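You operate a simulated robot arm through the tools that you are given. There is no shell and no other tool. Be economical: measure what you need, move in short steps, check, and stop when the job is done.

You run a simulated robot arm. Do the job below in one go: nothing can be reset, and whatever is moved stays where it is left.

JOB
Open the press bench drawer, take the orange disc on the big table top and put it away in the inside of the press bench drawer and shut the drawer again. Take the teal-taped packet and put it on the front end of the big table. Take the blue-taped packet and put it on the top of the blue mat. Shut the grey rig drawer. Close the right marking drawer. Push the waste drawer shut. Shut the desk cupboard door. Take the green-taped packet and put it on the notebook. Fetch the orange-taped packet and set it on the top of the computer desk. Take the black-taped packet and put it on the front end of the big table. Fetch the purple pad and set it on top of the black rubber anvil pad. Put the red tin from the top of the slat-shelf bench on the crate side of the big table. Shut the top bench drawer. Any order will do. Set down upright: teal-taped packet, blue-taped packet, green-taped packet, orange-taped packet, black-taped packet, tin.

The check looks at the end state, three seconds after you hand in, the way a careful person would. Anything else that was tipped, shoved, dropped, spilled or broken makes it a failure.

ROBOT AND FRAMES
A 7-joint arm with a vacuum gripper on a trunk, on a base that drives. Base frame: it is fixed to the floor where the robot stands at the start and does not move with it; the origin is under the middle of the robot, x ahead of it, y to its left, z up. Units: m, degrees, N and s.
With the tool pointing down near the work surface it reaches from about 0.1 to 0.64 m from the robot's upright axis, wherever it stands. Its first joint turns from -115.0 to 115.0 degrees. Places, roughly: black-taped packet (16x8x10 cm) [-4.9, 0.9, 0.9]; blue-taped packet (16x8x10 cm) [-1.8, -3.1, 0.8]; crate side of the big table [-1.7, -3, 0.8]; desk cupboard door [-5.6, -7.8, 0.4]; front end of the big table [-2.4, -2.7, 0.8]; green-taped packet (16x8x10 cm) [-5.5, -7.3, 0.8]; grey rig drawer [-2.7, -7.1, 0.6]; inside of the press bench drawer [0.7, 0.1, 0.7]; notebook [-5.75, -7.25, 0.75]; orange disc (11x11x2 cm) [-2.4, -4.5, 0.8]; orange-taped packet (16x8x10 cm) [-5.5, -7.1, 0.8]; press bench drawer [0.7, 0.1, 0.7]; purple pad (9x6x5 cm) [0.6, 0.7, 0.8]; right marking drawer [-2.6, -5.8, 0.6]; rubber anvil pad (11x16x4 cm) [1.2, -1.2, 0.8]; teal-taped packet (16x8x10 cm) [-2.2, -4.4, 0.8]; tin [1.25, -1.5, 0.75]; top bench drawer [1.2, -2.5, 0.6]; top of the blue mat (20x24 cm) [-1.34, -3.82, 0.8]; top of the computer desk (72x24 cm) [-4.36, -9.12, 0.74]; waste drawer [-3.2, -8.6, 0.5]. Payload 2.55 kg.
Tool frame: the origin (TCP) lies in the middle of the cups' lips, and z points out of the cups. The gripper has 1 cup of 0.044 m across, covering 0.044 by 0.044 m (tool x, y); the bellows give 0.02 m. With the vacuum on, a cup seals on a smooth face that it is pressed against (1 to 4 N); it does not hold porous or soft things. The pull reaches 55 N.
Orientation is that of the tool frame in the base frame, as a unit quaternion [w, x, y, z]. With the cups facing straight down, the tool's x points along the base's -x, its y along +y and its z along -z.

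CONTROLS
- The arm moves only by the tool play_rows. Its argument "steps" is one flat list of numbers, 7 for each row, row after row: the shift along the tool's x, y, z in units of 150 mm (1.0 is 150 mm), then the turn, a rotation vector about the tool's x, y, z in units of 120 degrees (1.0 is 120 degrees), then the vacuum: 1 switches it on, -1 off. In form: [tx, ty, tz, wx, wy, wz, suction, tx, ty, tz, wx, wy, wz, suction, ...]. A call has 1 to 12 rows; each row is the pose to reach, as a shift and turn from the pose commanded when the call began, along the tool's axes at that moment. A call with a number of a shift or a turn outside -1 to 1 is refused whole. A row lasts 0.2 s, in which the tool goes at most 0.05 m and 8.6 degrees; a call with a longer step from one row to the next is refused whole, and so is a gripper value outside its range. A pose out of reach is approached as far as the arm can. The call stops where the force on the tool passes 40 N (or 10 N more than at its start, if that is more) or the arm is blocked; 0.2 s more then pass. The pull builds up within a second once a cup has sealed. Time passes only in rows, and 0.2 s behind the last, so rows that repeat a pose give it time. The reply holds the time, the measured pose of the TCP, the force on the tool along the base axes and the pull of the vacuum, in the units named above and with some noise, with the torque about the TCP (base axes, N m) and any sound that the robot's microphone picked up.
- Cameras (640 x 400 px; columns grow to the right, rows downward): "scene" is now at [-0.0063, 0.1948, 1.681]; the picture's right is [0.31, -0.95, 0.00], its down [-0.88, -0.29, -0.37] and it looks along [0.36, 0.12, -0.93] (base axes); focal length 296 px, centre (320, 200). "wrist" rides on the gripper at [0.081, 0.006, -0.173] in the tool frame; the picture's right is [-0.08, 1.00, 0.00], its down [-0.89, -0.07, -0.45] and it looks along [-0.44, -0.04, 0.90] (tool axes); focal length 256 px, centre (320, 200). There is no depth. A picture from a camera that has moved, and an enlarged one, comes with that camera's place and axes in the base frame and with its lens.
- camera(camera): a new picture of that camera. The clock stands still meanwhile.
- slide_trunk(by): slides the trunk up (or, below 0, down) by that many m; the arm and the scene camera ride with it, the base frame stays. It gives what a move gives, with no picture.
- roll_base(legs): drives the robot by 1 to 6 legs, each [ahead, left, turn to the left] in m, m and degrees, along the robot's own axes; the way and the turn of a leg run together, so that a leg with both is an arc; at most 1.5 m and 180 degrees a leg. The arm and the cameras ride along, it lands a little off, and it stops where it bumps. It gives what a move gives.
- aim_head(pan, tilt): turns the head with the scene camera to pan (to the left, within 155 degrees either way) and tilt (down, from -29 to 69), counted from straight ahead of the robot. It gives what a move gives.
- enlarge(camera, box): a new picture of the part [left, top, right, bottom] of that camera's present view, enlarged. The clock stands still meanwhile.
- hand_in(): hands the job in; it is judged then, once.

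Work in short steps. Places have to be worked out from the pictures, the camera data and where the tool is seen: move nearer, look again, correct. Check each grasp and each placing, and mend what went wrong. You have 556 turns and 342 pictures in all, those below and enlarged ones among them. Switch the vacuum off and draw the arm clear of the work before you hand the job in, unless the task says otherwise; then end with one line.

The tools are called after "Emit:" by a JSON object that holds its "method" and its "body". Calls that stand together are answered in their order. play_rows: Moves the arm, as the interface text tells. Its arguments: {"type":"object","properties":{"steps":{"type":"array","items":{"type":"number"}}},"required":["steps"]} The other tools are called the same way: slide_trunk (by) slides the trunk up or down; roll_base (legs) drives the base; aim_head (pan, tilt) turns the head that bears the scene camera; camera (camera) takes a picture; enlarge (camera, box) takes an enlarged picture of a part of a camera's view; hand_in () hands the job in.

At the start:

```text
t: 0.0
tcp_pos: [0.355, 0.3064, 1.033]
tcp_rot: [0.0, 0.0, 1.0, 0.0]
contact_force: [-0.5, 0.3, 0.1]
wrist_torque: [0.0, 0.0, 0.02]
pull: 0.1
trunk travel left (down, up): [-0.8, 0.19]
robot x, y, heading: [0.0003, 0.0028, 0.3]
head pan, tilt: [18.3, 68.0]
```

scene: 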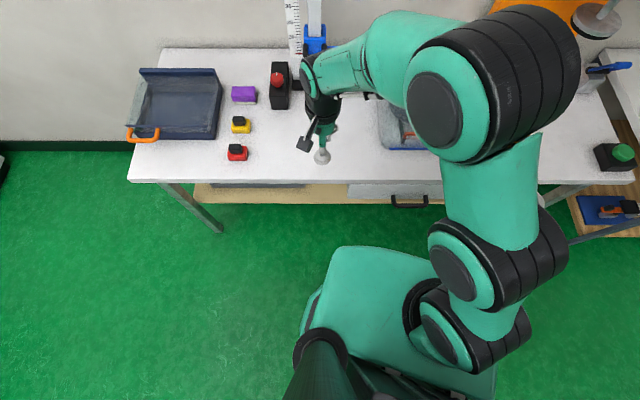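
wrist: 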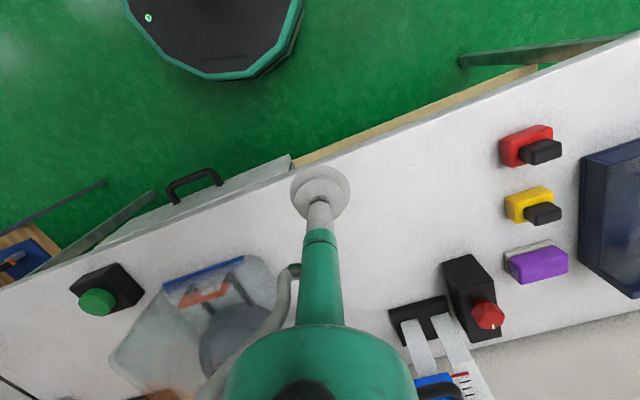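

I'll survey the surroundings first, starting with the press bench ahead.

Emit:
{"method": "aim_head", "body": {"pan": 0, "tilt": 35}}

Emit:
{"method": "camera", "body": {"camera": "scene"}}

Emit:
{"method": "aim_head", "body": {"pan": -70, "tilt": 30}}

Emit:
{"method": "camera", "body": {"camera": "scene"}}

Emit:
{"method": "aim_head", "body": {"pan": -130, "tilt": 20}}

Emit:
{"method": "camera", "body": {"camera": "scene"}}

Emit:
{"method": "aim_head", "body": {"pan": 150, "tilt": 20}}

Emit:
{"method": "camera", "body": {"camera": "scene"}}

```text
t: 1.0
tcp_pos: [0.3557, 0.3078, 1.032]
tcp_rot: [0.0, 0.0, 1.0, 0.0]
contact_force: [0.4, 0.3, 0.6]
wrist_torque: [0.01, 0.0, 0.0]
pull: 0.1
trunk travel left (down, up): [-0.8, 0.19]
robot x, y, heading: [0.0003, 0.0018, -0.2]
head pan, tilt: [0.0, 35.0]
```

```text
339 pictures are left
camera scene: at [0.0277, 0.177, 1.7239], right [0.0, -1.0, 0.0], down [-0.57, 0.0, -0.82], along [0.82, 0.0, -0.57], focal length 296 px, centre (320, 200)
```

scene: 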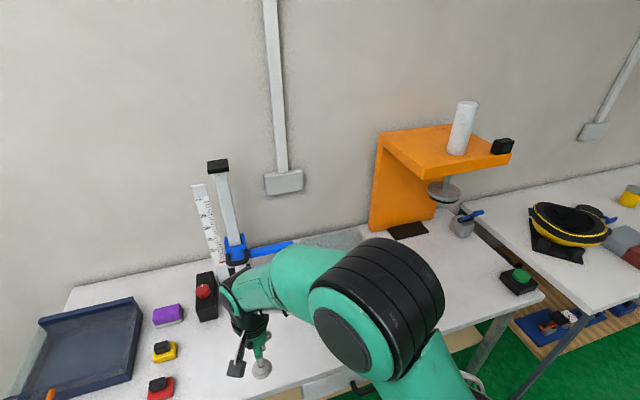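

```text
t: 2.4
tcp_pos: [0.3545, 0.3085, 1.0319]
tcp_rot: [-0.001, 0.0, 1.0, 0.0]
contact_force: [0.0, 0.4, 0.4]
wrist_torque: [0.04, 0.01, -0.03]
pull: 0.0
trunk travel left (down, up): [-0.8, 0.19]
robot x, y, heading: [0.0038, -0.0019, 0.1]
head pan, tilt: [-70.0, 30.0]
```

```text
338 pictures are left
camera scene: at [-0.0293, 0.092, 1.7318], right [-0.94, -0.34, 0.0], down [-0.17, 0.47, -0.87], along [0.3, -0.81, -0.5], focal length 296 px, centre (320, 200)
```

scene: 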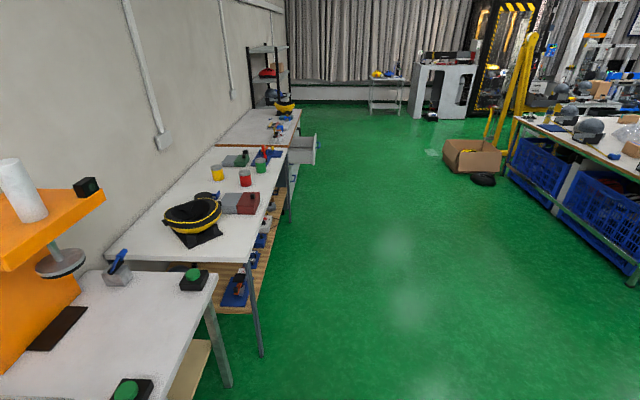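

```text
t: 3.7
tcp_pos: [0.3553, 0.3071, 1.031]
tcp_rot: [0.0, 0.0, 1.0, 0.001]
contact_force: [-0.3, 0.0, -0.1]
wrist_torque: [0.01, 0.0, 0.03]
pull: 0.1
trunk travel left (down, up): [-0.8, 0.19]
robot x, y, heading: [0.0029, 0.0009, 0.0]
head pan, tilt: [-130.0, 20.0]
```

```text
337 pictures are left
camera scene: at [-0.1201, 0.1056, 1.7478], right [-0.77, 0.64, 0.0], down [0.22, 0.26, -0.94], along [-0.6, -0.72, -0.34], focal length 296 px, centre (320, 200)
```

scene: 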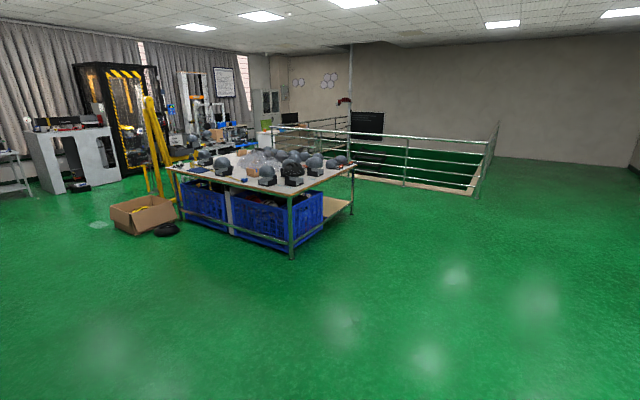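

```text
t: 7.5
tcp_pos: [0.3546, 0.3079, 1.0311]
tcp_rot: [0.0, 0.0, 1.0, 0.0]
contact_force: [1.2, -0.2, -0.5]
wrist_torque: [0.03, -0.01, -0.03]
pull: 0.0
trunk travel left (down, up): [-0.8, 0.19]
robot x, y, heading: [-0.0012, 0.0003, 0.0]
head pan, tilt: [150.0, 20.0]
```

```text
336 pictures are left
camera scene: at [-0.141, 0.2236, 1.7478], right [0.5, 0.87, 0.0], down [0.3, -0.17, -0.94], along [-0.81, 0.47, -0.34], focal length 296 px, centre (320, 200)
```

scene: 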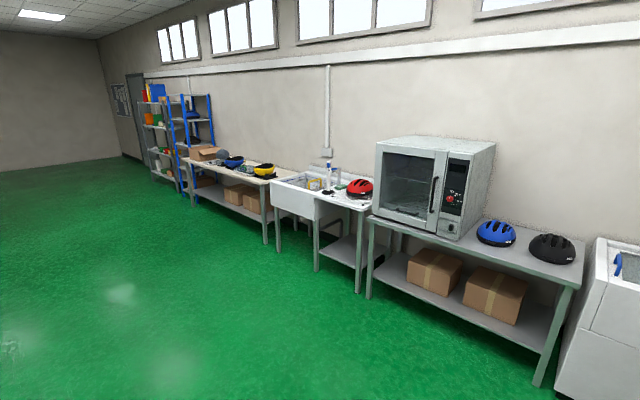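

The bench appears rotated about 18° relative to the base frame. I'll square up to it, sidestep toward the purple pad, and look.

Emit:
{"method": "roll_base", "body": {"legs": [[0, 0, 17.8], [0, 0.42, 0]]}}

Emit:
{"method": "aim_head", "body": {"pan": 0, "tilt": 60}}

Emit:
{"method": "camera", "body": {"camera": "scene"}}

Emit:
{"method": "camera", "body": {"camera": "wrist"}}

```text
t: 11.2
tcp_pos: [0.1052, 0.8185, 1.031]
tcp_rot: [0.0, -0.158, 0.987, 0.0]
contact_force: [0.0, 0.0, 0.2]
wrist_torque: [0.01, 0.0, 0.03]
pull: 0.1
trunk travel left (down, up): [-0.8, 0.19]
robot x, y, heading: [-0.137, 0.4122, 18.0]
head pan, tilt: [150.0, 20.0]
```

```text
t: 13.6
tcp_pos: [0.1056, 0.8175, 1.0319]
tcp_rot: [0.0, -0.157, 0.988, -0.001]
contact_force: [0.1, -0.3, 0.2]
wrist_torque: [-0.02, 0.02, 0.01]
pull: 0.0
trunk travel left (down, up): [-0.8, 0.19]
robot x, y, heading: [-0.1358, 0.4145, 18.5]
head pan, tilt: [0.0, 60.0]
```

```text
335 pictures are left
camera scene: at [-0.1852, 0.5851, 1.6897], right [0.31, -0.95, 0.0], down [-0.82, -0.27, -0.5], along [0.48, 0.16, -0.87], focal length 296 px, centre (320, 200)
```

scene: 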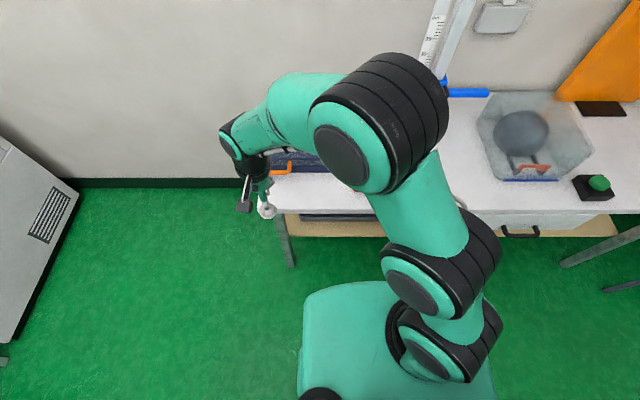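

```text
334 pictures are left
camera wrist: at [0.0271, 0.7993, 1.2032], right [-0.23, 0.97, 0.0], down [0.87, 0.21, 0.45], along [0.43, 0.1, -0.9], focal length 256 px, centre (320, 200)
```

wrist: 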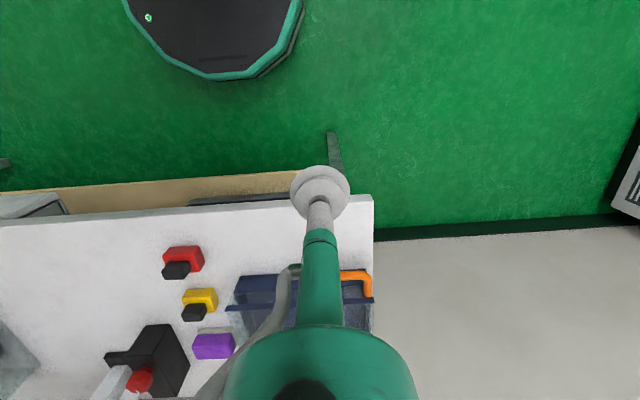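

Aligned. The pad is about 0.82 m ahead and 0.02 m left of me, so I drive 0.21 m forward, then move the arm over the pad.

Emit:
{"method": "roll_base", "body": {"legs": [[0.21, 0, 0]]}}

Emit:
{"method": "play_rows", "body": {"steps": [0, -0.3, 0, 0, 0, 0, -1, 0, -0.6, 0, 0, 0, 0, -1, 0, -0.9, 0, 0, 0, 0, -1]}}

Emit:
{"method": "play_rows", "body": {"steps": [-0.3, -0.3, 0, 0, 0, 0, -1, -0.6, -0.6, 0, 0, 0, 0, -1, -0.9, -0.9, 0, 0, 0, 0, -1]}}

Emit:
{"method": "camera", "body": {"camera": "wrist"}}

```text
t: 15.2
tcp_pos: [0.3055, 0.8856, 1.0316]
tcp_rot: [0.0, -0.16, 0.987, 0.0]
contact_force: [0.3, -0.2, 0.7]
wrist_torque: [-0.03, 0.01, -0.01]
pull: 0.0
trunk travel left (down, up): [-0.8, 0.19]
robot x, y, heading: [0.0647, 0.4807, 18.1]
head pan, tilt: [0.0, 60.0]
```

```text
t: 16.0
tcp_pos: [0.3476, 0.7547, 1.0298]
tcp_rot: [0.001, -0.159, 0.987, 0.001]
contact_force: [-0.2, 0.5, -0.5]
wrist_torque: [0.01, -0.02, 0.02]
pull: 0.0
trunk travel left (down, up): [-0.8, 0.19]
robot x, y, heading: [0.0676, 0.4804, 18.2]
head pan, tilt: [0.0, 60.0]
```

```text
refused: row 1 steps farther than a row can; nothing moved
```

```text
333 pictures are left
camera wrist: at [0.2696, 0.7349, 1.2019], right [-0.24, 0.97, 0.0], down [0.87, 0.21, 0.45], along [0.43, 0.11, -0.89], focal length 256 px, centre (320, 200)
```

wrist: 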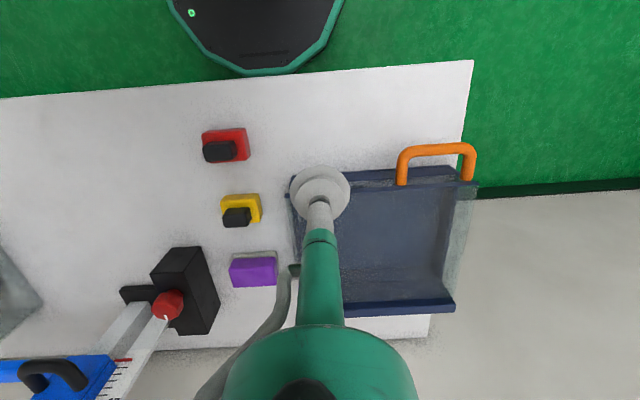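

Let me zoom in on the pad.

Emit:
{"method": "enlarge", "body": {"camera": "wrist", "box": [180, 110, 340, 310]}}

```text
2.00 times, centred on (260, 210) of wrist
camera zoom: at [0.2696, 0.7349, 1.2019], right [-0.24, 0.97, 0.0], down [0.87, 0.21, 0.45], along [0.43, 0.11, -0.89], focal length 512 px, centre (440, 180)
```

zoom: 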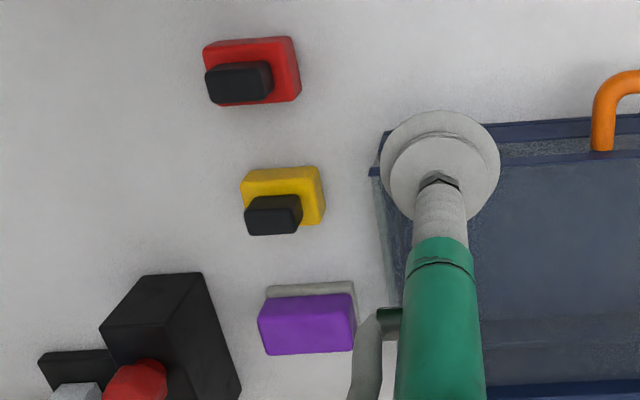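

Purple top centre is around (0.648, 0.698). I move the tool about 0.15 m toward it in two calls, then lower partway.

Emit:
{"method": "play_rows", "body": {"steps": [-0.22, -0.12, 0, 0, 0, 0, -1, -0.45, -0.24, 0, 0, 0, 0, -1, -0.68, -0.37, 0, 0, 0, 0, -1, -0.89, -0.49, 0, 0, 0, 0, -1]}}

Emit:
{"method": "play_rows", "body": {"steps": [-0.22, -0.12, 0, 0, 0, 0, -1, -0.45, -0.24, 0.2, 0, 0, 0, -1, -0.68, -0.37, 0.4, 0, 0, 0, -1, -0.89, -0.49, 0.6, 0, 0, 0, -1]}}

Emit:
{"method": "camera", "body": {"camera": "wrist"}}

```text
t: 17.0
tcp_pos: [0.499, 0.7274, 1.0305]
tcp_rot: [-0.001, -0.16, 0.987, 0.0]
contact_force: [0.0, 0.2, -0.1]
wrist_torque: [-0.02, 0.03, 0.04]
pull: 0.2
trunk travel left (down, up): [-0.8, 0.19]
robot x, y, heading: [0.0638, 0.4816, 17.9]
head pan, tilt: [0.0, 60.0]
```

```text
t: 18.0
tcp_pos: [0.6495, 0.6993, 0.9412]
tcp_rot: [0.0, -0.16, 0.987, 0.0]
contact_force: [1.0, -0.2, -0.2]
wrist_torque: [0.01, 0.04, 0.0]
pull: 0.0
trunk travel left (down, up): [-0.8, 0.19]
robot x, y, heading: [0.0637, 0.4832, 18.3]
head pan, tilt: [0.0, 60.0]
```

```text
331 pictures are left
camera wrist: at [0.5709, 0.6812, 1.1119], right [-0.24, 0.97, 0.0], down [0.87, 0.21, 0.44], along [0.43, 0.11, -0.9], focal length 256 px, centre (320, 200)
```

wrist: 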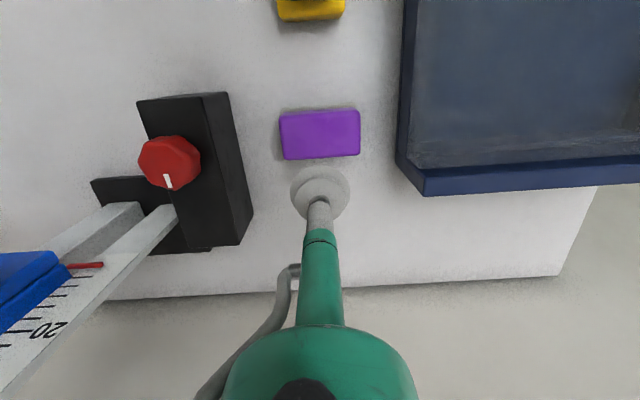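

The pad's top centre is about 2 cm nearer than the tool. I shift back and descend with vacuum on, small steps near contact.

Emit:
{"method": "play_rows", "body": {"steps": [0.14, 0.03, 0.2, 0, 0, 0, 1, 0.14, 0.03, 0.45, 0, 0, 0, 1, 0.14, 0.03, 0.62, 0, 0, 0, 1, 0.14, 0.03, 0.7, 0, 0, 0, 1, 0.14, 0.03, 0.76, 0, 0, 0, 1]}}

```text
t: 19.2
tcp_pos: [0.6313, 0.7019, 0.8418]
tcp_rot: [0.01, -0.16, 0.987, 0.002]
contact_force: [-5.5, -2.5, 22.3]
wrist_torque: [-0.31, 0.35, -0.02]
pull: 55.1
trunk travel left (down, up): [-0.8, 0.19]
robot x, y, heading: [0.0656, 0.4806, 18.2]
head pan, tilt: [0.0, 60.0]
stopped in row 5: the force on the tool passed its limit at 40 N (the readings are from after the stop); the commanded pose is now the measured one
```

Sealed with 55 N pull. Lift it.

Emit:
{"method": "play_rows", "body": {"steps": [0, 0, -0.1, 0, 0, 0, 1, 0, 0, -0.25, 0, 0, 0, 1, 0, 0, -0.5, 0, 0, 0, 1, 0, 0, -0.75, 0, 0, 0, 1, 0, 0, -1, 0, 0, 0, 1]}}

Emit:
{"method": "camera", "body": {"camera": "wrist"}}

```text
t: 20.4
tcp_pos: [0.6277, 0.6967, 0.9864]
tcp_rot: [0.008, -0.159, 0.987, 0.0]
contact_force: [-0.8, 0.7, -1.4]
wrist_torque: [0.02, 0.01, -0.01]
pull: 54.6
trunk travel left (down, up): [-0.8, 0.19]
robot x, y, heading: [0.0676, 0.4815, 18.2]
head pan, tilt: [0.0, 60.0]
```

```text
330 pictures are left
camera wrist: at [0.5476, 0.6777, 1.1576], right [-0.24, 0.97, 0.0], down [0.86, 0.21, 0.46], along [0.44, 0.11, -0.89], focal length 256 px, centre (320, 200)
```

wrist: 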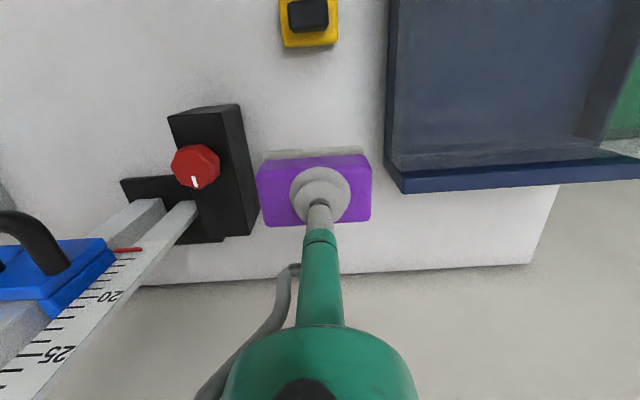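

Held. Retract and raise the arm, back off, and go right along the benches.

Emit:
{"method": "play_rows", "body": {"steps": [0.25, 0, -0.2, 0, 0, 0, 1, 0.5, 0, -0.4, 0, 0, 0, 1, 0.75, 0, -0.6, 0, 0, 0, 1, 1, 0, -0.7, 0, 0, 0, 1]}}

Emit:
{"method": "roll_base", "body": {"legs": [[-0.35, 0, 0], [0, -1.2, 0]]}}

Emit:
{"method": "aim_head", "body": {"pan": -45, "tilt": 40}}

Emit:
{"method": "camera", "body": {"camera": "scene"}}

```text
t: 21.4
tcp_pos: [0.4826, 0.653, 1.0891]
tcp_rot: [0.009, -0.16, 0.987, 0.001]
contact_force: [-0.3, 0.2, -0.2]
wrist_torque: [0.0, -0.01, -0.02]
pull: 55.3
trunk travel left (down, up): [-0.8, 0.19]
robot x, y, heading: [0.0642, 0.478, 18.1]
head pan, tilt: [0.0, 60.0]
```

```text
t: 29.3
tcp_pos: [0.5078, -0.6228, 1.0889]
tcp_rot: [0.006, -0.138, 0.99, 0.001]
contact_force: [0.5, -0.4, 0.3]
wrist_torque: [0.05, 0.03, -0.01]
pull: 54.9
trunk travel left (down, up): [-0.8, 0.19]
robot x, y, heading: [0.0804, -0.7759, 15.7]
head pan, tilt: [0.0, 60.0]
```

```text
t: 30.5
tcp_pos: [0.508, -0.6231, 1.088]
tcp_rot: [0.007, -0.138, 0.99, 0.001]
contact_force: [0.1, -0.1, 0.1]
wrist_torque: [0.02, -0.02, 0.0]
pull: 54.6
trunk travel left (down, up): [-0.8, 0.19]
robot x, y, heading: [0.0808, -0.7753, 16.0]
head pan, tilt: [-45.0, 40.0]
```

```text
329 pictures are left
camera scene: at [0.047, -0.6646, 1.7164], right [-0.49, -0.87, 0.0], down [-0.56, 0.31, -0.77], along [0.67, -0.37, -0.64], focal length 296 px, centre (320, 200)
```

scene: 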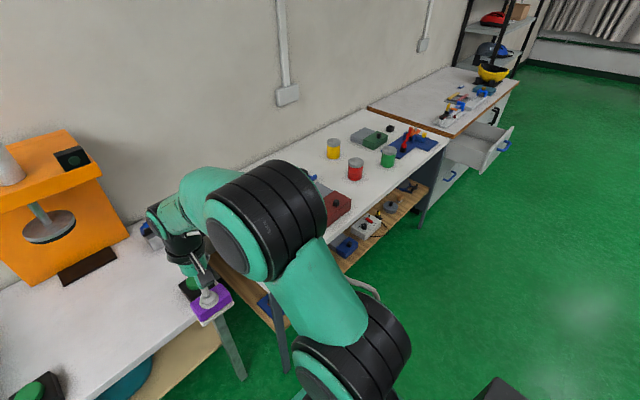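

The slat bench front edge is about 0.55 m ahead. I correct heading and move right opposite the anvil pad.

Emit:
{"method": "roll_base", "body": {"legs": [[0, 0, 2.2], [0, -0.75, 0]]}}

Emit:
{"method": "aim_head", "body": {"pan": -15, "tilt": 50}}

Emit:
{"method": "camera", "body": {"camera": "scene"}}

Emit:
{"method": "camera", "body": {"camera": "wrist"}}

```text
t: 34.9
tcp_pos: [0.7282, -1.3321, 1.0873]
tcp_rot: [0.007, -0.145, 0.989, 0.001]
contact_force: [0.3, -0.2, -0.3]
wrist_torque: [0.03, 0.02, -0.06]
pull: 54.9
trunk travel left (down, up): [-0.8, 0.19]
robot x, y, heading: [0.2996, -1.495, 16.6]
head pan, tilt: [-45.0, 40.0]
```

```text
t: 35.9
tcp_pos: [0.7286, -1.3318, 1.0883]
tcp_rot: [0.007, -0.146, 0.989, 0.001]
contact_force: [-0.9, -0.1, -1.6]
wrist_torque: [0.03, 0.05, -0.02]
pull: 54.4
trunk travel left (down, up): [-0.8, 0.19]
robot x, y, heading: [0.3024, -1.4903, 16.6]
head pan, tilt: [-15.0, 50.0]
```

```text
328 pictures are left
camera scene: at [0.2705, -1.3382, 1.7023], right [0.03, -1.0, 0.0], down [-0.77, -0.02, -0.64], along [0.64, 0.02, -0.77], focal length 296 px, centre (320, 200)
```

scene: 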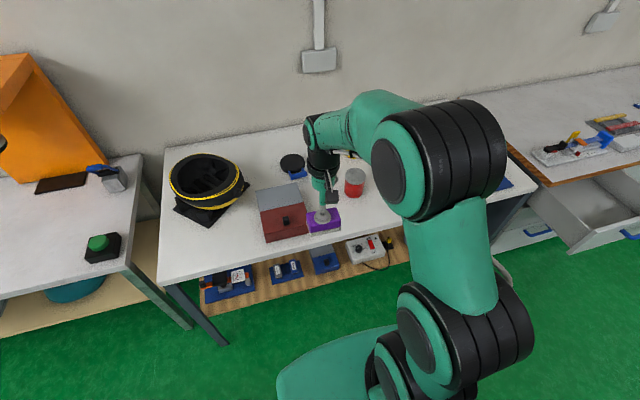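

```text
327 pictures are left
camera wrist: at [0.6474, -1.3488, 1.259], right [-0.21, 0.98, 0.0], down [0.87, 0.19, 0.46], along [0.45, 0.1, -0.89], focal length 256 px, centre (320, 200)
```

wrist: 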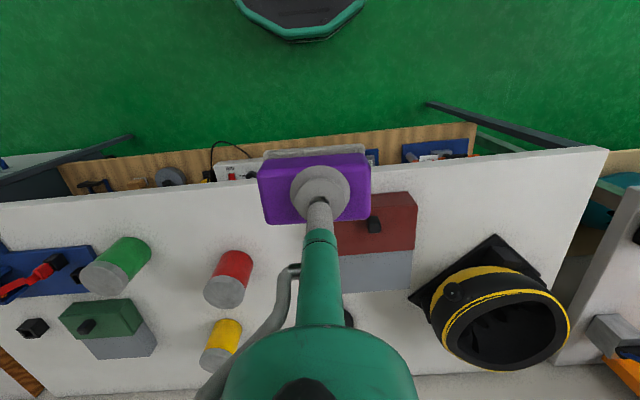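

I need to identify the black anvil pad; zoom in.

Emit:
{"method": "enlarge", "body": {"camera": "scene", "box": [160, 130, 400, 280]}}

Emit:
{"method": "enlarge", "body": {"camera": "wrist", "box": [300, 180, 600, 380]}}

```text
2.67 times, centred on (280, 205) of scene
camera zoom: at [0.2705, -1.3382, 1.7023], right [0.03, -1.0, 0.0], down [-0.77, -0.02, -0.64], along [0.64, 0.02, -0.77], focal length 789 px, centre (427, 187)
```

zoom: 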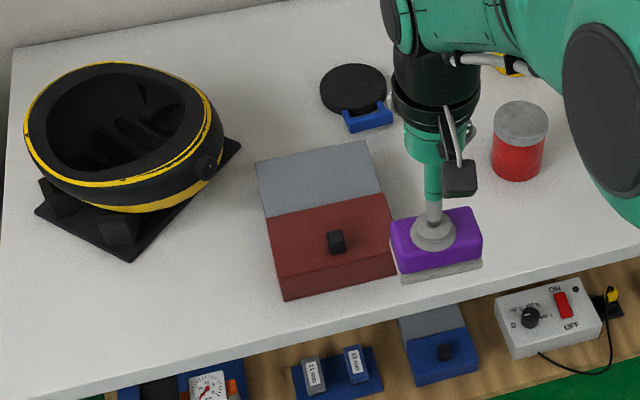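

```text
2.00 times, centred on (450, 280) of wrist
camera zoom: at [0.6474, -1.3488, 1.259], right [-0.21, 0.98, 0.0], down [0.87, 0.19, 0.46], along [0.45, 0.1, -0.89], focal length 512 px, centre (60, 40)
```

zoom: 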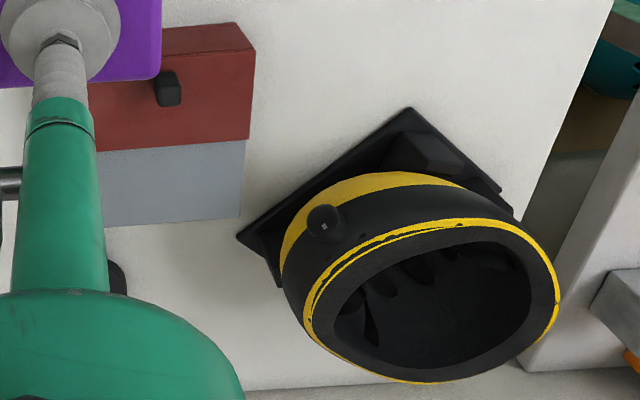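

The black puck with blue handle (at about (1.20, -1.19)) is the anvil pad. I drive forward 0.31 m and move the arm over it.

Emit:
{"method": "roll_base", "body": {"legs": [[0.31, 0, 0]]}}

Emit:
{"method": "camera", "body": {"camera": "wrist"}}

```text
t: 37.9
tcp_pos: [1.0236, -1.2429, 1.0879]
tcp_rot: [0.007, -0.145, 0.989, 0.001]
contact_force: [0.8, 1.0, -1.1]
wrist_torque: [0.0, 0.07, 0.01]
pull: 54.9
trunk travel left (down, up): [-0.8, 0.19]
robot x, y, heading: [0.5916, -1.4061, 17.0]
head pan, tilt: [-15.0, 50.0]
```

```text
324 pictures are left
camera wrist: at [0.9416, -1.2608, 1.2588], right [-0.21, 0.98, 0.0], down [0.87, 0.19, 0.46], along [0.45, 0.1, -0.89], focal length 256 px, centre (320, 200)
```

wrist: 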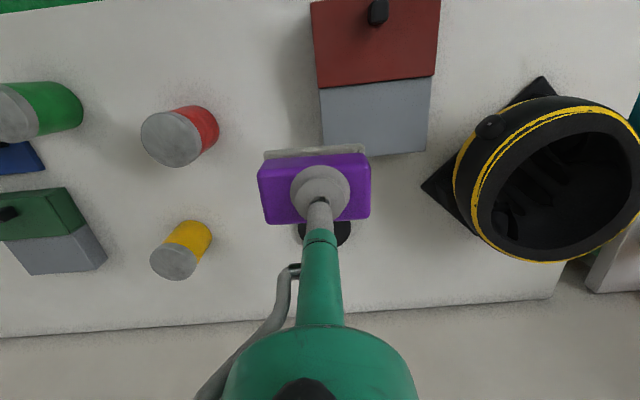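

Extend about 0.18 m over the puck and check from the scene camera.

Emit:
{"method": "play_rows", "body": {"steps": [-0.3, 0, 0.1, 0, 0, 0, 1, -0.6, 0, 0.25, 0, 0, 0, 1, -0.9, 0, 0.4, 0, 0, 0, 1, -1, 0, 0.6, 0, 0, 0, 1]}}

Emit:
{"method": "aim_head", "body": {"pan": 10, "tilt": 55}}

Emit:
{"method": "enlarge", "body": {"camera": "scene", "box": [200, 80, 440, 230]}}

Emit:
{"method": "camera", "body": {"camera": "wrist"}}

```text
refused: row 2 steps farther than a row can; nothing moved
```

```text
t: 38.8
tcp_pos: [1.0224, -1.2442, 1.0883]
tcp_rot: [0.007, -0.145, 0.989, 0.001]
contact_force: [-0.3, 0.2, -0.2]
wrist_torque: [-0.01, 0.05, -0.02]
pull: 55.4
trunk travel left (down, up): [-0.8, 0.19]
robot x, y, heading: [0.5967, -1.4025, 16.5]
head pan, tilt: [10.0, 55.0]
```

```text
2.67 times, centred on (320, 155) of scene
camera zoom: at [0.5517, -1.22, 1.6958], right [0.45, -0.89, 0.0], down [-0.73, -0.37, -0.57], along [0.51, 0.26, -0.82], focal length 789 px, centre (320, 320)
```

zoom: 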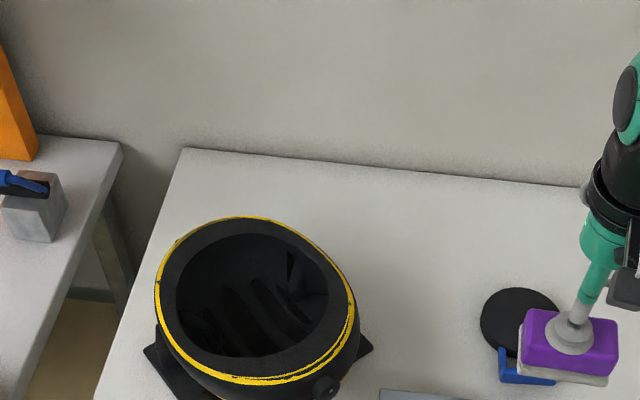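

```text
322 pictures are left
camera wrist: at [0.9411, -1.261, 1.259], right [-0.21, 0.98, 0.0], down [0.87, 0.19, 0.46], along [0.45, 0.1, -0.89], focal length 256 px, centre (320, 200)
```

wrist: 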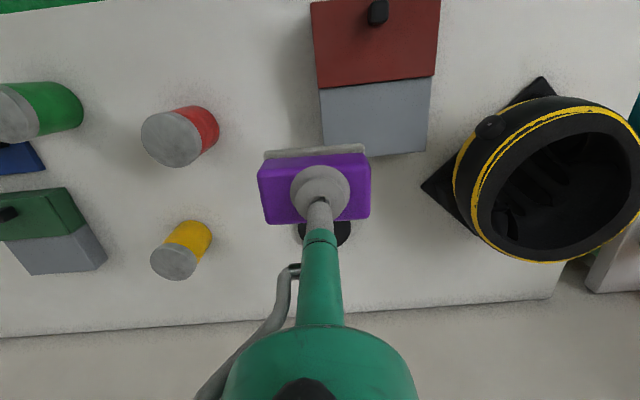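

Puck centre ≈ (1.205, -1.19). I move ahead in rows of smaller steps while descending.

Emit:
{"method": "play_rows", "body": {"steps": [-0.28, 0, 0.1, 0, 0, 0, 1, -0.56, 0, 0.2, 0, 0, 0, 1, -0.8, 0, 0.35, 0, 0, 0, 1, -1, 0, 0.55, 0, 0, 0, 1]}}

Emit:
{"method": "play_rows", "body": {"steps": [-0.21, 0, 0, 0, 0, 0, 1, -0.21, 0, 0.2, 0, 0, 0, 1, -0.21, 0, 0.2, 0, 0, 0, 1]}}

Emit:
{"method": "aim_head", "body": {"pan": 0, "tilt": 50}}

Emit:
{"method": "enlarge", "body": {"camera": "scene", "box": [200, 80, 440, 230]}}

Emit:
{"method": "camera", "body": {"camera": "wrist"}}

```text
t: 39.8
tcp_pos: [1.1675, -1.2004, 1.0103]
tcp_rot: [0.008, -0.145, 0.989, 0.002]
contact_force: [0.3, 0.1, -1.5]
wrist_torque: [0.0, 0.01, 0.0]
pull: 54.9
trunk travel left (down, up): [-0.8, 0.19]
robot x, y, heading: [0.5971, -1.4041, 16.6]
head pan, tilt: [10.0, 55.0]
```

```text
t: 40.6
tcp_pos: [1.1864, -1.1973, 0.9768]
tcp_rot: [0.008, -0.146, 0.989, 0.001]
contact_force: [-0.7, -1.0, -0.9]
wrist_torque: [0.05, -0.02, -0.01]
pull: 55.1
out of reach, approached as far as the arm can: row 1, 2, 3
trunk travel left (down, up): [-0.8, 0.19]
robot x, y, heading: [0.5975, -1.4066, 16.6]
head pan, tilt: [10.0, 55.0]
```

```text
t: 41.4
tcp_pos: [1.187, -1.1969, 0.975]
tcp_rot: [0.007, -0.145, 0.989, 0.001]
contact_force: [-0.1, -0.5, -1.0]
wrist_torque: [0.01, 0.01, 0.02]
pull: 54.3
trunk travel left (down, up): [-0.8, 0.19]
robot x, y, heading: [0.5963, -1.4067, 16.6]
head pan, tilt: [0.0, 50.0]
```

```text
2.67 times, centred on (320, 155) of scene
camera zoom: at [0.5611, -1.2301, 1.7022], right [0.29, -0.96, 0.0], down [-0.73, -0.22, -0.64], along [0.62, 0.18, -0.77], focal length 789 px, centre (320, 320)
```

zoom: 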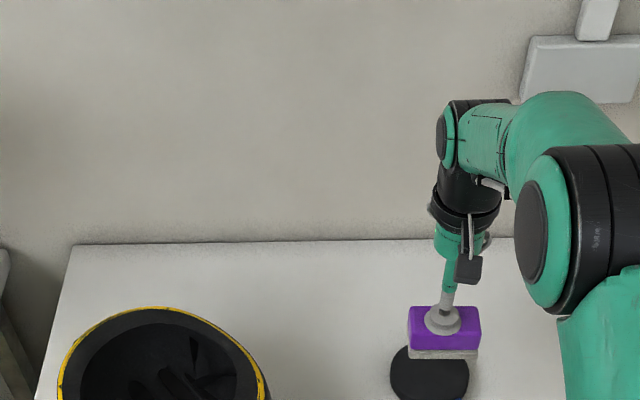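

```text
320 pictures are left
camera wrist: at [1.1057, -1.2141, 1.1464], right [-0.21, 0.98, 0.0], down [0.87, 0.19, 0.46], along [0.45, 0.1, -0.89], focal length 256 px, centre (320, 200)
```

wrist: 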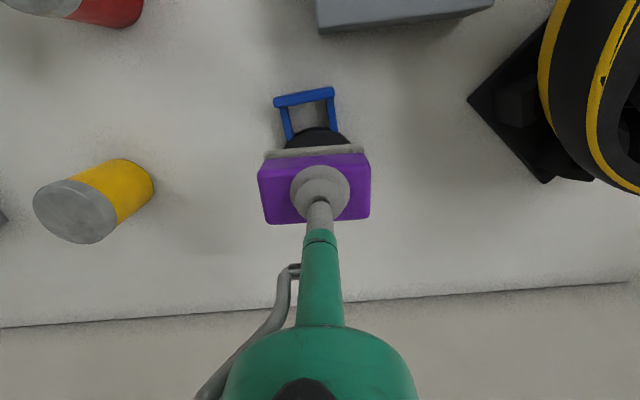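

The puck centre is ~2.5 cm farther than the arm can reach; roll ahead 3 cm, then check.

Emit:
{"method": "roll_base", "body": {"legs": [[0.03, 0, 0]]}}

Emit:
{"method": "camera", "body": {"camera": "wrist"}}

```text
t: 42.2
tcp_pos: [1.2155, -1.1879, 0.9756]
tcp_rot: [0.006, -0.145, 0.989, 0.001]
contact_force: [0.3, 0.3, -0.8]
wrist_torque: [-0.02, 0.04, -0.02]
pull: 54.9
trunk travel left (down, up): [-0.8, 0.19]
robot x, y, heading: [0.6244, -1.3943, 16.5]
head pan, tilt: [0.0, 50.0]
```

```text
319 pictures are left
camera wrist: at [1.1342, -1.2051, 1.1462], right [-0.21, 0.98, 0.0], down [0.87, 0.19, 0.46], along [0.45, 0.1, -0.89], focal length 256 px, centre (320, 200)
```

wrist: 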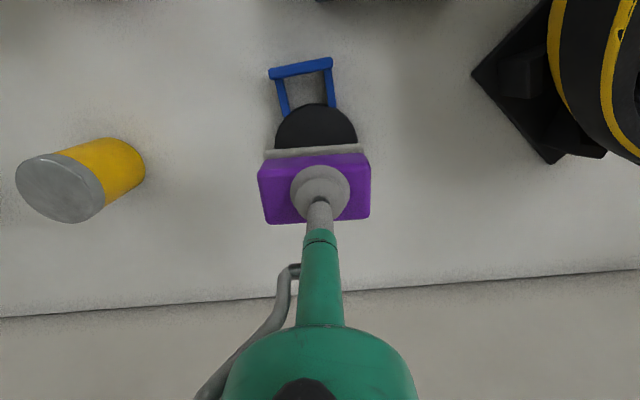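

Aligned within about 1 cm. Descend until contact.

Emit:
{"method": "play_rows", "body": {"steps": [0, 0, 0.2, 0, 0, 0, 1, 0, 0, 0.4, 0, 0, 0, 1, 0, 0, 0.5, 0, 0, 0, 1]}}

Emit:
{"method": "enlarge", "body": {"camera": "scene", "box": [240, 120, 480, 270]}}

```text
t: 43.0
tcp_pos: [1.2186, -1.1877, 0.9021]
tcp_rot: [0.007, -0.146, 0.989, 0.002]
contact_force: [1.1, 0.2, -0.8]
wrist_torque: [-0.01, 0.01, -0.01]
pull: 55.0
trunk travel left (down, up): [-0.8, 0.19]
robot x, y, heading: [0.6269, -1.3939, 16.5]
head pan, tilt: [0.0, 50.0]
```

```text
2.67 times, centred on (360, 195) of scene
camera zoom: at [0.5887, -1.2218, 1.7023], right [0.29, -0.96, 0.0], down [-0.73, -0.22, -0.64], along [0.62, 0.18, -0.77], focal length 789 px, centre (213, 213)
```

zoom: 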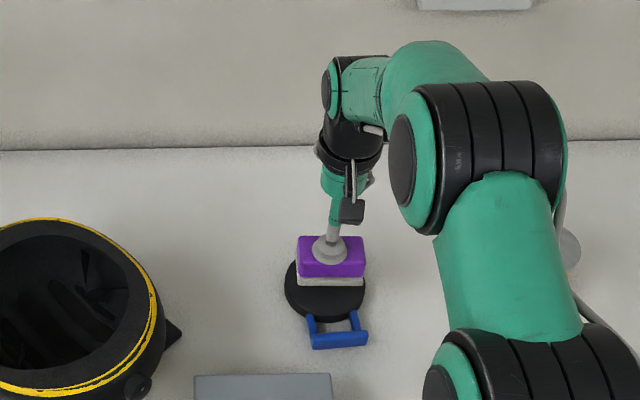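

Keep creeping down.

Emit:
{"method": "play_rows", "body": {"steps": [0, 0, 0.04, 0, 0, 0, 1, 0, 0, 0.08, 0, 0, 0, 1, 0, 0, 0.12, 0, 0, 0, 1, 0, 0, 0.15, 0, 0, 0, 1]}}

```text
t: 44.0
tcp_pos: [1.2167, -1.1888, 0.8784]
tcp_rot: [0.006, -0.145, 0.989, 0.001]
contact_force: [-0.1, -0.9, -0.9]
wrist_torque: [-0.01, 0.03, -0.03]
pull: 55.5
trunk travel left (down, up): [-0.8, 0.19]
robot x, y, heading: [0.6247, -1.3968, 17.0]
head pan, tilt: [0.0, 50.0]
```

Emit:
{"method": "play_rows", "body": {"steps": [0, 0, 0.03, 0, 0, 0, 1, 0, 0, 0.06, 0, 0, 0, 1, 0, 0, 0.09, 0, 0, 0, 1, 0, 0, 0.12, 0, 0, 0, 1]}}

Emit:
{"method": "enlarge", "body": {"camera": "scene", "box": [300, 170, 420, 245]}}

```text
t: 45.0
tcp_pos: [1.2154, -1.1879, 0.8664]
tcp_rot: [0.011, -0.145, 0.989, 0.002]
contact_force: [-8.4, -3.5, 26.6]
wrist_torque: [-0.25, 0.38, -0.07]
pull: 55.2
trunk travel left (down, up): [-0.8, 0.19]
robot x, y, heading: [0.6226, -1.3968, 16.8]
head pan, tilt: [0.0, 50.0]
```

```text
5.33 times, centred on (360, 208) of scene
camera zoom: at [0.5834, -1.2237, 1.7028], right [0.29, -0.96, 0.0], down [-0.73, -0.22, -0.65], along [0.62, 0.19, -0.76], focal length 1578 px, centre (107, 160)
```

zoom: 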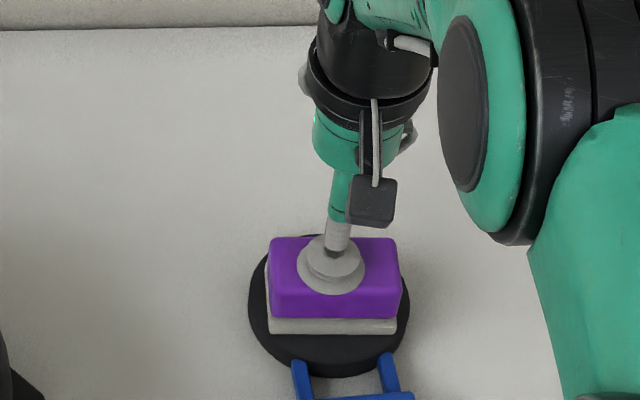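

On the puck. Release and lift off.

Emit:
{"method": "play_rows", "body": {"steps": [0, 0, -0.03, 0, 0, 0, 1, 0, 0, -0.03, 0, 0, 0, -1, 0, 0, -0.03, 0, 0, 0, -1, 0, 0, -0.03, 0, 0, 0, -1, 0, 0, -0.06, 0, 0, 0, -1, 0, 0, -0.2, 0, 0, 0, -1, 0, 0, -0.5, 0, 0, 0, -1, 0, 0, -0.8, 0, 0, 0, -1, 0, 0, -1, 0, 0, 0, -1]}}

Emit:
{"method": "enlarge", "body": {"camera": "scene", "box": [280, 150, 440, 250]}}

```text
t: 47.0
tcp_pos: [1.2001, -1.1957, 1.0007]
tcp_rot: [0.007, -0.146, 0.989, 0.001]
contact_force: [0.7, -0.1, 1.4]
wrist_torque: [0.03, -0.04, 0.03]
pull: 0.1
out of reach, approached as far as the arm can: row 9
trunk travel left (down, up): [-0.8, 0.19]
robot x, y, heading: [0.6263, -1.3968, 16.7]
head pan, tilt: [0.0, 50.0]
```

```text
4.00 times, centred on (360, 200) of scene
camera zoom: at [0.5874, -1.2224, 1.7022], right [0.29, -0.96, 0.0], down [-0.73, -0.22, -0.64], along [0.62, 0.18, -0.77], focal length 1184 px, centre (160, 200)
```

zoom: 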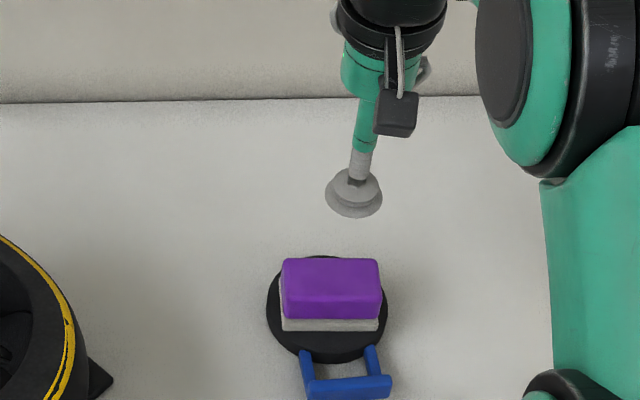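

Pad is in place. Now the red tin: raise and retract the arm and look.

Emit:
{"method": "play_rows", "body": {"steps": [0.2, -0.1, -0.15, 0, 0, 0, -1, 0.4, -0.3, -0.3, 0, 0, 0, -1, 0.6, -0.5, -0.4, 0, 0, 0, -1, 0.8, -0.7, -0.5, 0, 0, 0, -1, 1, -0.9, -0.6, 0, 0, 0, -1]}}

Emit:
{"method": "camera", "body": {"camera": "wrist"}}

Emit:
{"method": "aim_head", "body": {"pan": -20, "tilt": 50}}

Emit:
{"method": "camera", "body": {"camera": "scene"}}

```text
t: 48.2
tcp_pos: [1.092, -1.3681, 1.0936]
tcp_rot: [0.009, -0.146, 0.989, 0.001]
contact_force: [-0.4, -0.2, -0.6]
wrist_torque: [0.02, -0.02, -0.06]
pull: 0.1
trunk travel left (down, up): [-0.8, 0.19]
robot x, y, heading: [0.6239, -1.3966, 16.9]
head pan, tilt: [0.0, 50.0]
```

```text
315 pictures are left
camera wrist: at [1.0113, -1.3853, 1.2648], right [-0.21, 0.98, 0.0], down [0.87, 0.19, 0.46], along [0.45, 0.1, -0.89], focal length 256 px, centre (320, 200)
```

wrist: 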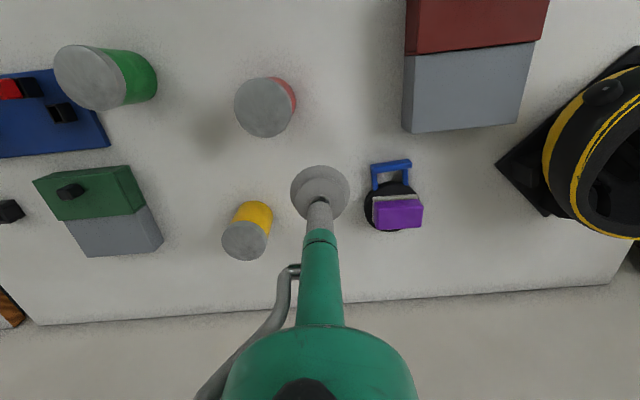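

```text
t: 49.0
tcp_pos: [1.0936, -1.3668, 1.0937]
tcp_rot: [0.008, -0.145, 0.989, 0.001]
contact_force: [0.2, 0.1, 0.3]
wrist_torque: [0.0, -0.03, 0.0]
pull: 0.1
trunk travel left (down, up): [-0.8, 0.19]
robot x, y, heading: [0.6248, -1.3953, 16.6]
head pan, tilt: [-20.0, 50.0]
```

```text
314 pictures are left
camera scene: at [0.5923, -1.2483, 1.7023], right [-0.06, -1.0, 0.0], down [-0.76, 0.04, -0.64], along [0.64, -0.04, -0.77], focal length 296 px, centre (320, 200)
```

scene: 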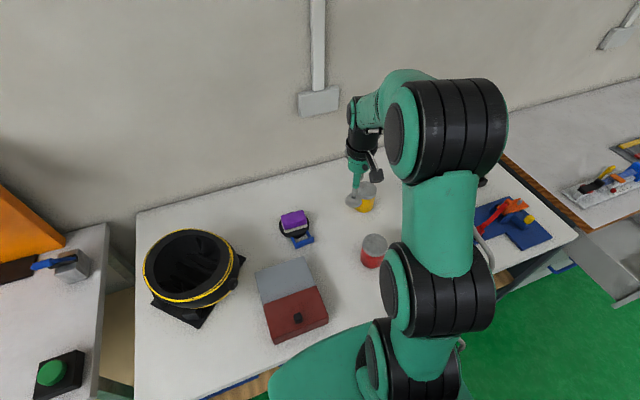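

Triangulated red lid centre ≈ (1.072, -1.449, 0.91). Move over it and down to near contact.

Emit:
{"method": "play_rows", "body": {"steps": [0.15, -0.24, 0.1, 0, 0, 0, -1, 0.297, -0.483, 0.2, 0, 0, 0, -1, 0.297, -0.483, 0.5, 0, 0, 0, -1, 0.297, -0.483, 0.75, 0, 0, 0, -1, 0.297, -0.483, 0.85, 0, 0, 0, -1]}}

Emit:
{"method": "camera", "body": {"camera": "wrist"}}

```text
t: 50.2
tcp_pos: [1.0782, -1.4477, 0.9639]
tcp_rot: [0.007, -0.145, 0.989, 0.002]
contact_force: [-0.2, -0.1, -0.6]
wrist_torque: [-0.02, -0.01, 0.01]
pull: 0.1
trunk travel left (down, up): [-0.8, 0.19]
robot x, y, heading: [0.6223, -1.4009, 16.6]
head pan, tilt: [-20.0, 50.0]
```

```text
313 pictures are left
camera wrist: at [0.9965, -1.4642, 1.1342], right [-0.21, 0.98, 0.0], down [0.87, 0.19, 0.46], along [0.45, 0.1, -0.89], focal length 256 px, centre (320, 200)
```

wrist: 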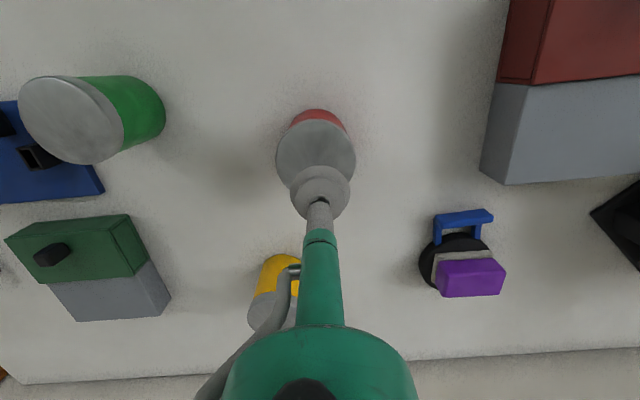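

Nearly centred; small correction and press down with vacuum.

Emit:
{"method": "play_rows", "body": {"steps": [0.06, -0.02, 0.15, 0, 0, 0, 1, 0.06, -0.02, 0.25, 0, 0, 0, 1, 0.06, -0.02, 0.3, 0, 0, 0, 1, 0.06, -0.02, 0.35, 0, 0, 0, 1, 0.06, -0.02, 0.39, 0, 0, 0, 1]}}

```text
t: 51.4
tcp_pos: [1.0696, -1.4513, 0.9031]
tcp_rot: [0.007, -0.145, 0.989, 0.001]
contact_force: [0.6, -0.4, -0.1]
wrist_torque: [-0.01, -0.04, 0.0]
pull: 54.7
trunk travel left (down, up): [-0.8, 0.19]
robot x, y, heading: [0.6232, -1.3942, 16.8]
head pan, tilt: [-20.0, 50.0]
```

Sealed. Lift and check.

Emit:
{"method": "play_rows", "body": {"steps": [0, 0, -0.1, 0, 0, 0, 1, 0, 0, -0.3, 0, 0, 0, 1, 0, 0, -0.6, 0, 0, 0, 1, 0, 0, -0.9, 0, 0, 0, 1, 0, 0, -1, 0, 0, 0, 1]}}

Emit:
{"method": "camera", "body": {"camera": "wrist"}}

```text
t: 52.6
tcp_pos: [1.0673, -1.4514, 1.0546]
tcp_rot: [0.006, -0.145, 0.989, 0.002]
contact_force: [0.0, 0.0, -2.1]
wrist_torque: [0.0, 0.09, 0.01]
pull: 54.9
trunk travel left (down, up): [-0.8, 0.19]
robot x, y, heading: [0.6232, -1.3947, 16.7]
head pan, tilt: [-20.0, 50.0]
```

```text
312 pictures are left
camera wrist: at [0.9857, -1.4696, 1.2254], right [-0.21, 0.98, 0.0], down [0.87, 0.19, 0.46], along [0.45, 0.1, -0.89], focal length 256 px, centre (320, 200)
```

wrist: 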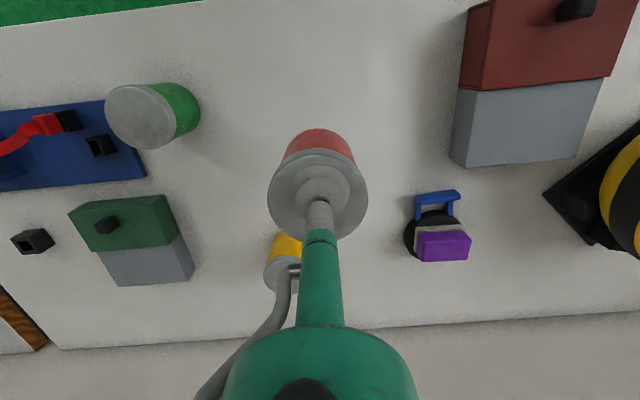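

Tin is held. Retract and raise, back off from the bench, turn around and drive toward the crate side of the big table.

Emit:
{"method": "play_rows", "body": {"steps": [0.25, 0.1, 0, 0, 0, 0, 1, 0.5, 0.2, 0, 0, 0, 0, 1, 0.75, 0.3, 0, 0, 0, 0, 1]}}

Emit:
{"method": "roll_base", "body": {"legs": [[-0.5, 0, 0], [0, 0, 90], [0, 0, 91], [0.9, 0.6, 0]]}}

Emit:
{"method": "aim_head", "body": {"pan": 0, "tilt": 35}}

Emit:
{"method": "camera", "body": {"camera": "scene"}}

```text
t: 53.4
tcp_pos: [0.9439, -1.4426, 1.0535]
tcp_rot: [0.009, -0.146, 0.989, 0.002]
contact_force: [-0.8, -0.1, -2.2]
wrist_torque: [-0.04, -0.03, 0.02]
pull: 54.7
trunk travel left (down, up): [-0.8, 0.19]
robot x, y, heading: [0.6212, -1.3953, 16.3]
head pan, tilt: [-20.0, 50.0]
```

```text
t: 69.2
tcp_pos: [-0.8911, -2.3182, 1.054]
tcp_rot: [0.001, 0.989, 0.148, -0.007]
contact_force: [0.5, -0.3, -2.5]
wrist_torque: [0.01, -0.04, -0.01]
pull: 55.1
trunk travel left (down, up): [-0.8, 0.19]
robot x, y, heading: [-0.5681, -2.3665, -163.1]
head pan, tilt: [-20.0, 50.0]
```

```text
t: 70.0
tcp_pos: [-0.8905, -2.3182, 1.0523]
tcp_rot: [0.0, 0.989, 0.148, -0.006]
contact_force: [-0.1, 0.2, -2.3]
wrist_torque: [0.0, -0.06, -0.02]
pull: 55.0
trunk travel left (down, up): [-0.8, 0.19]
robot x, y, heading: [-0.5674, -2.3628, -162.9]
head pan, tilt: [0.0, 35.0]
```

```text
311 pictures are left
camera scene: at [-0.5443, -2.5418, 1.7239], right [-0.29, 0.96, 0.0], down [0.55, 0.17, -0.82], along [-0.78, -0.24, -0.57], focal length 296 px, centre (320, 200)
```

scene: 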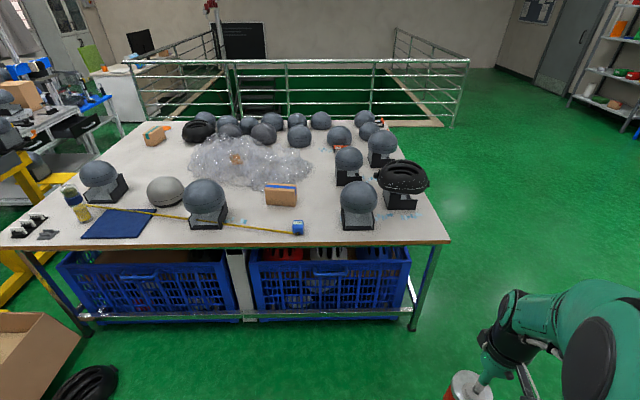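

The table is clear in view: blue packet at about (-1.72,-3.13), free spot right of it around (-1.74,-2.95). I drive in front of that spot.

Emit:
{"method": "roll_base", "body": {"legs": [[0, 0, 1], [0.68, 0.17, 0]]}}

Emit:
{"method": "aim_head", "body": {"pan": 0, "tilt": 55}}

Emit:
{"method": "camera", "body": {"camera": "scene"}}

Emit:
{"method": "camera", "body": {"camera": "wrist"}}

```text
t: 74.2
tcp_pos: [-1.4751, -2.6865, 1.0524]
tcp_rot: [0.001, 0.988, 0.153, -0.008]
contact_force: [-0.3, 0.7, -2.8]
wrist_torque: [0.05, -0.01, -0.02]
pull: 54.6
trunk travel left (down, up): [-0.8, 0.19]
robot x, y, heading: [-1.1515, -2.7295, -162.4]
head pan, tilt: [0.0, 35.0]
```

```text
t: 75.0
tcp_pos: [-1.4736, -2.6862, 1.0519]
tcp_rot: [0.002, 0.988, 0.153, -0.007]
contact_force: [0.3, 0.1, -1.8]
wrist_torque: [-0.04, -0.05, -0.01]
pull: 55.6
trunk travel left (down, up): [-0.8, 0.19]
robot x, y, heading: [-1.1529, -2.7259, -162.3]
head pan, tilt: [0.0, 55.0]
```

```text
310 pictures are left
camera scene: at [-1.1098, -2.9, 1.6958], right [-0.3, 0.95, 0.0], down [0.78, 0.25, -0.57], along [-0.55, -0.17, -0.82], focal length 296 px, centre (320, 200)
```

scene: 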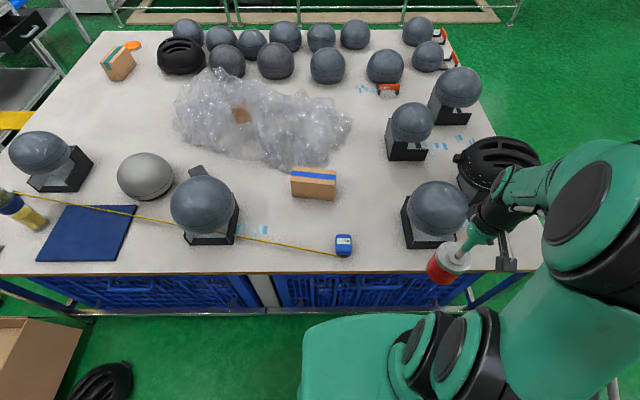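

```text
309 pictures are left
camera wrist: at [-1.3929, -2.6661, 1.2229], right [0.23, -0.97, 0.0], down [-0.87, -0.2, 0.46], along [-0.45, -0.11, -0.89], focal length 256 px, centre (320, 200)
```

wrist: 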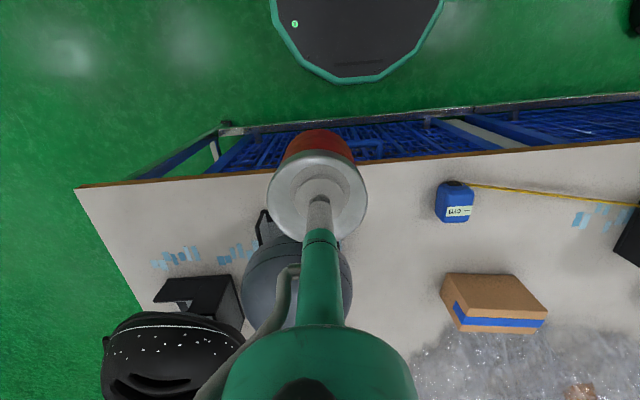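

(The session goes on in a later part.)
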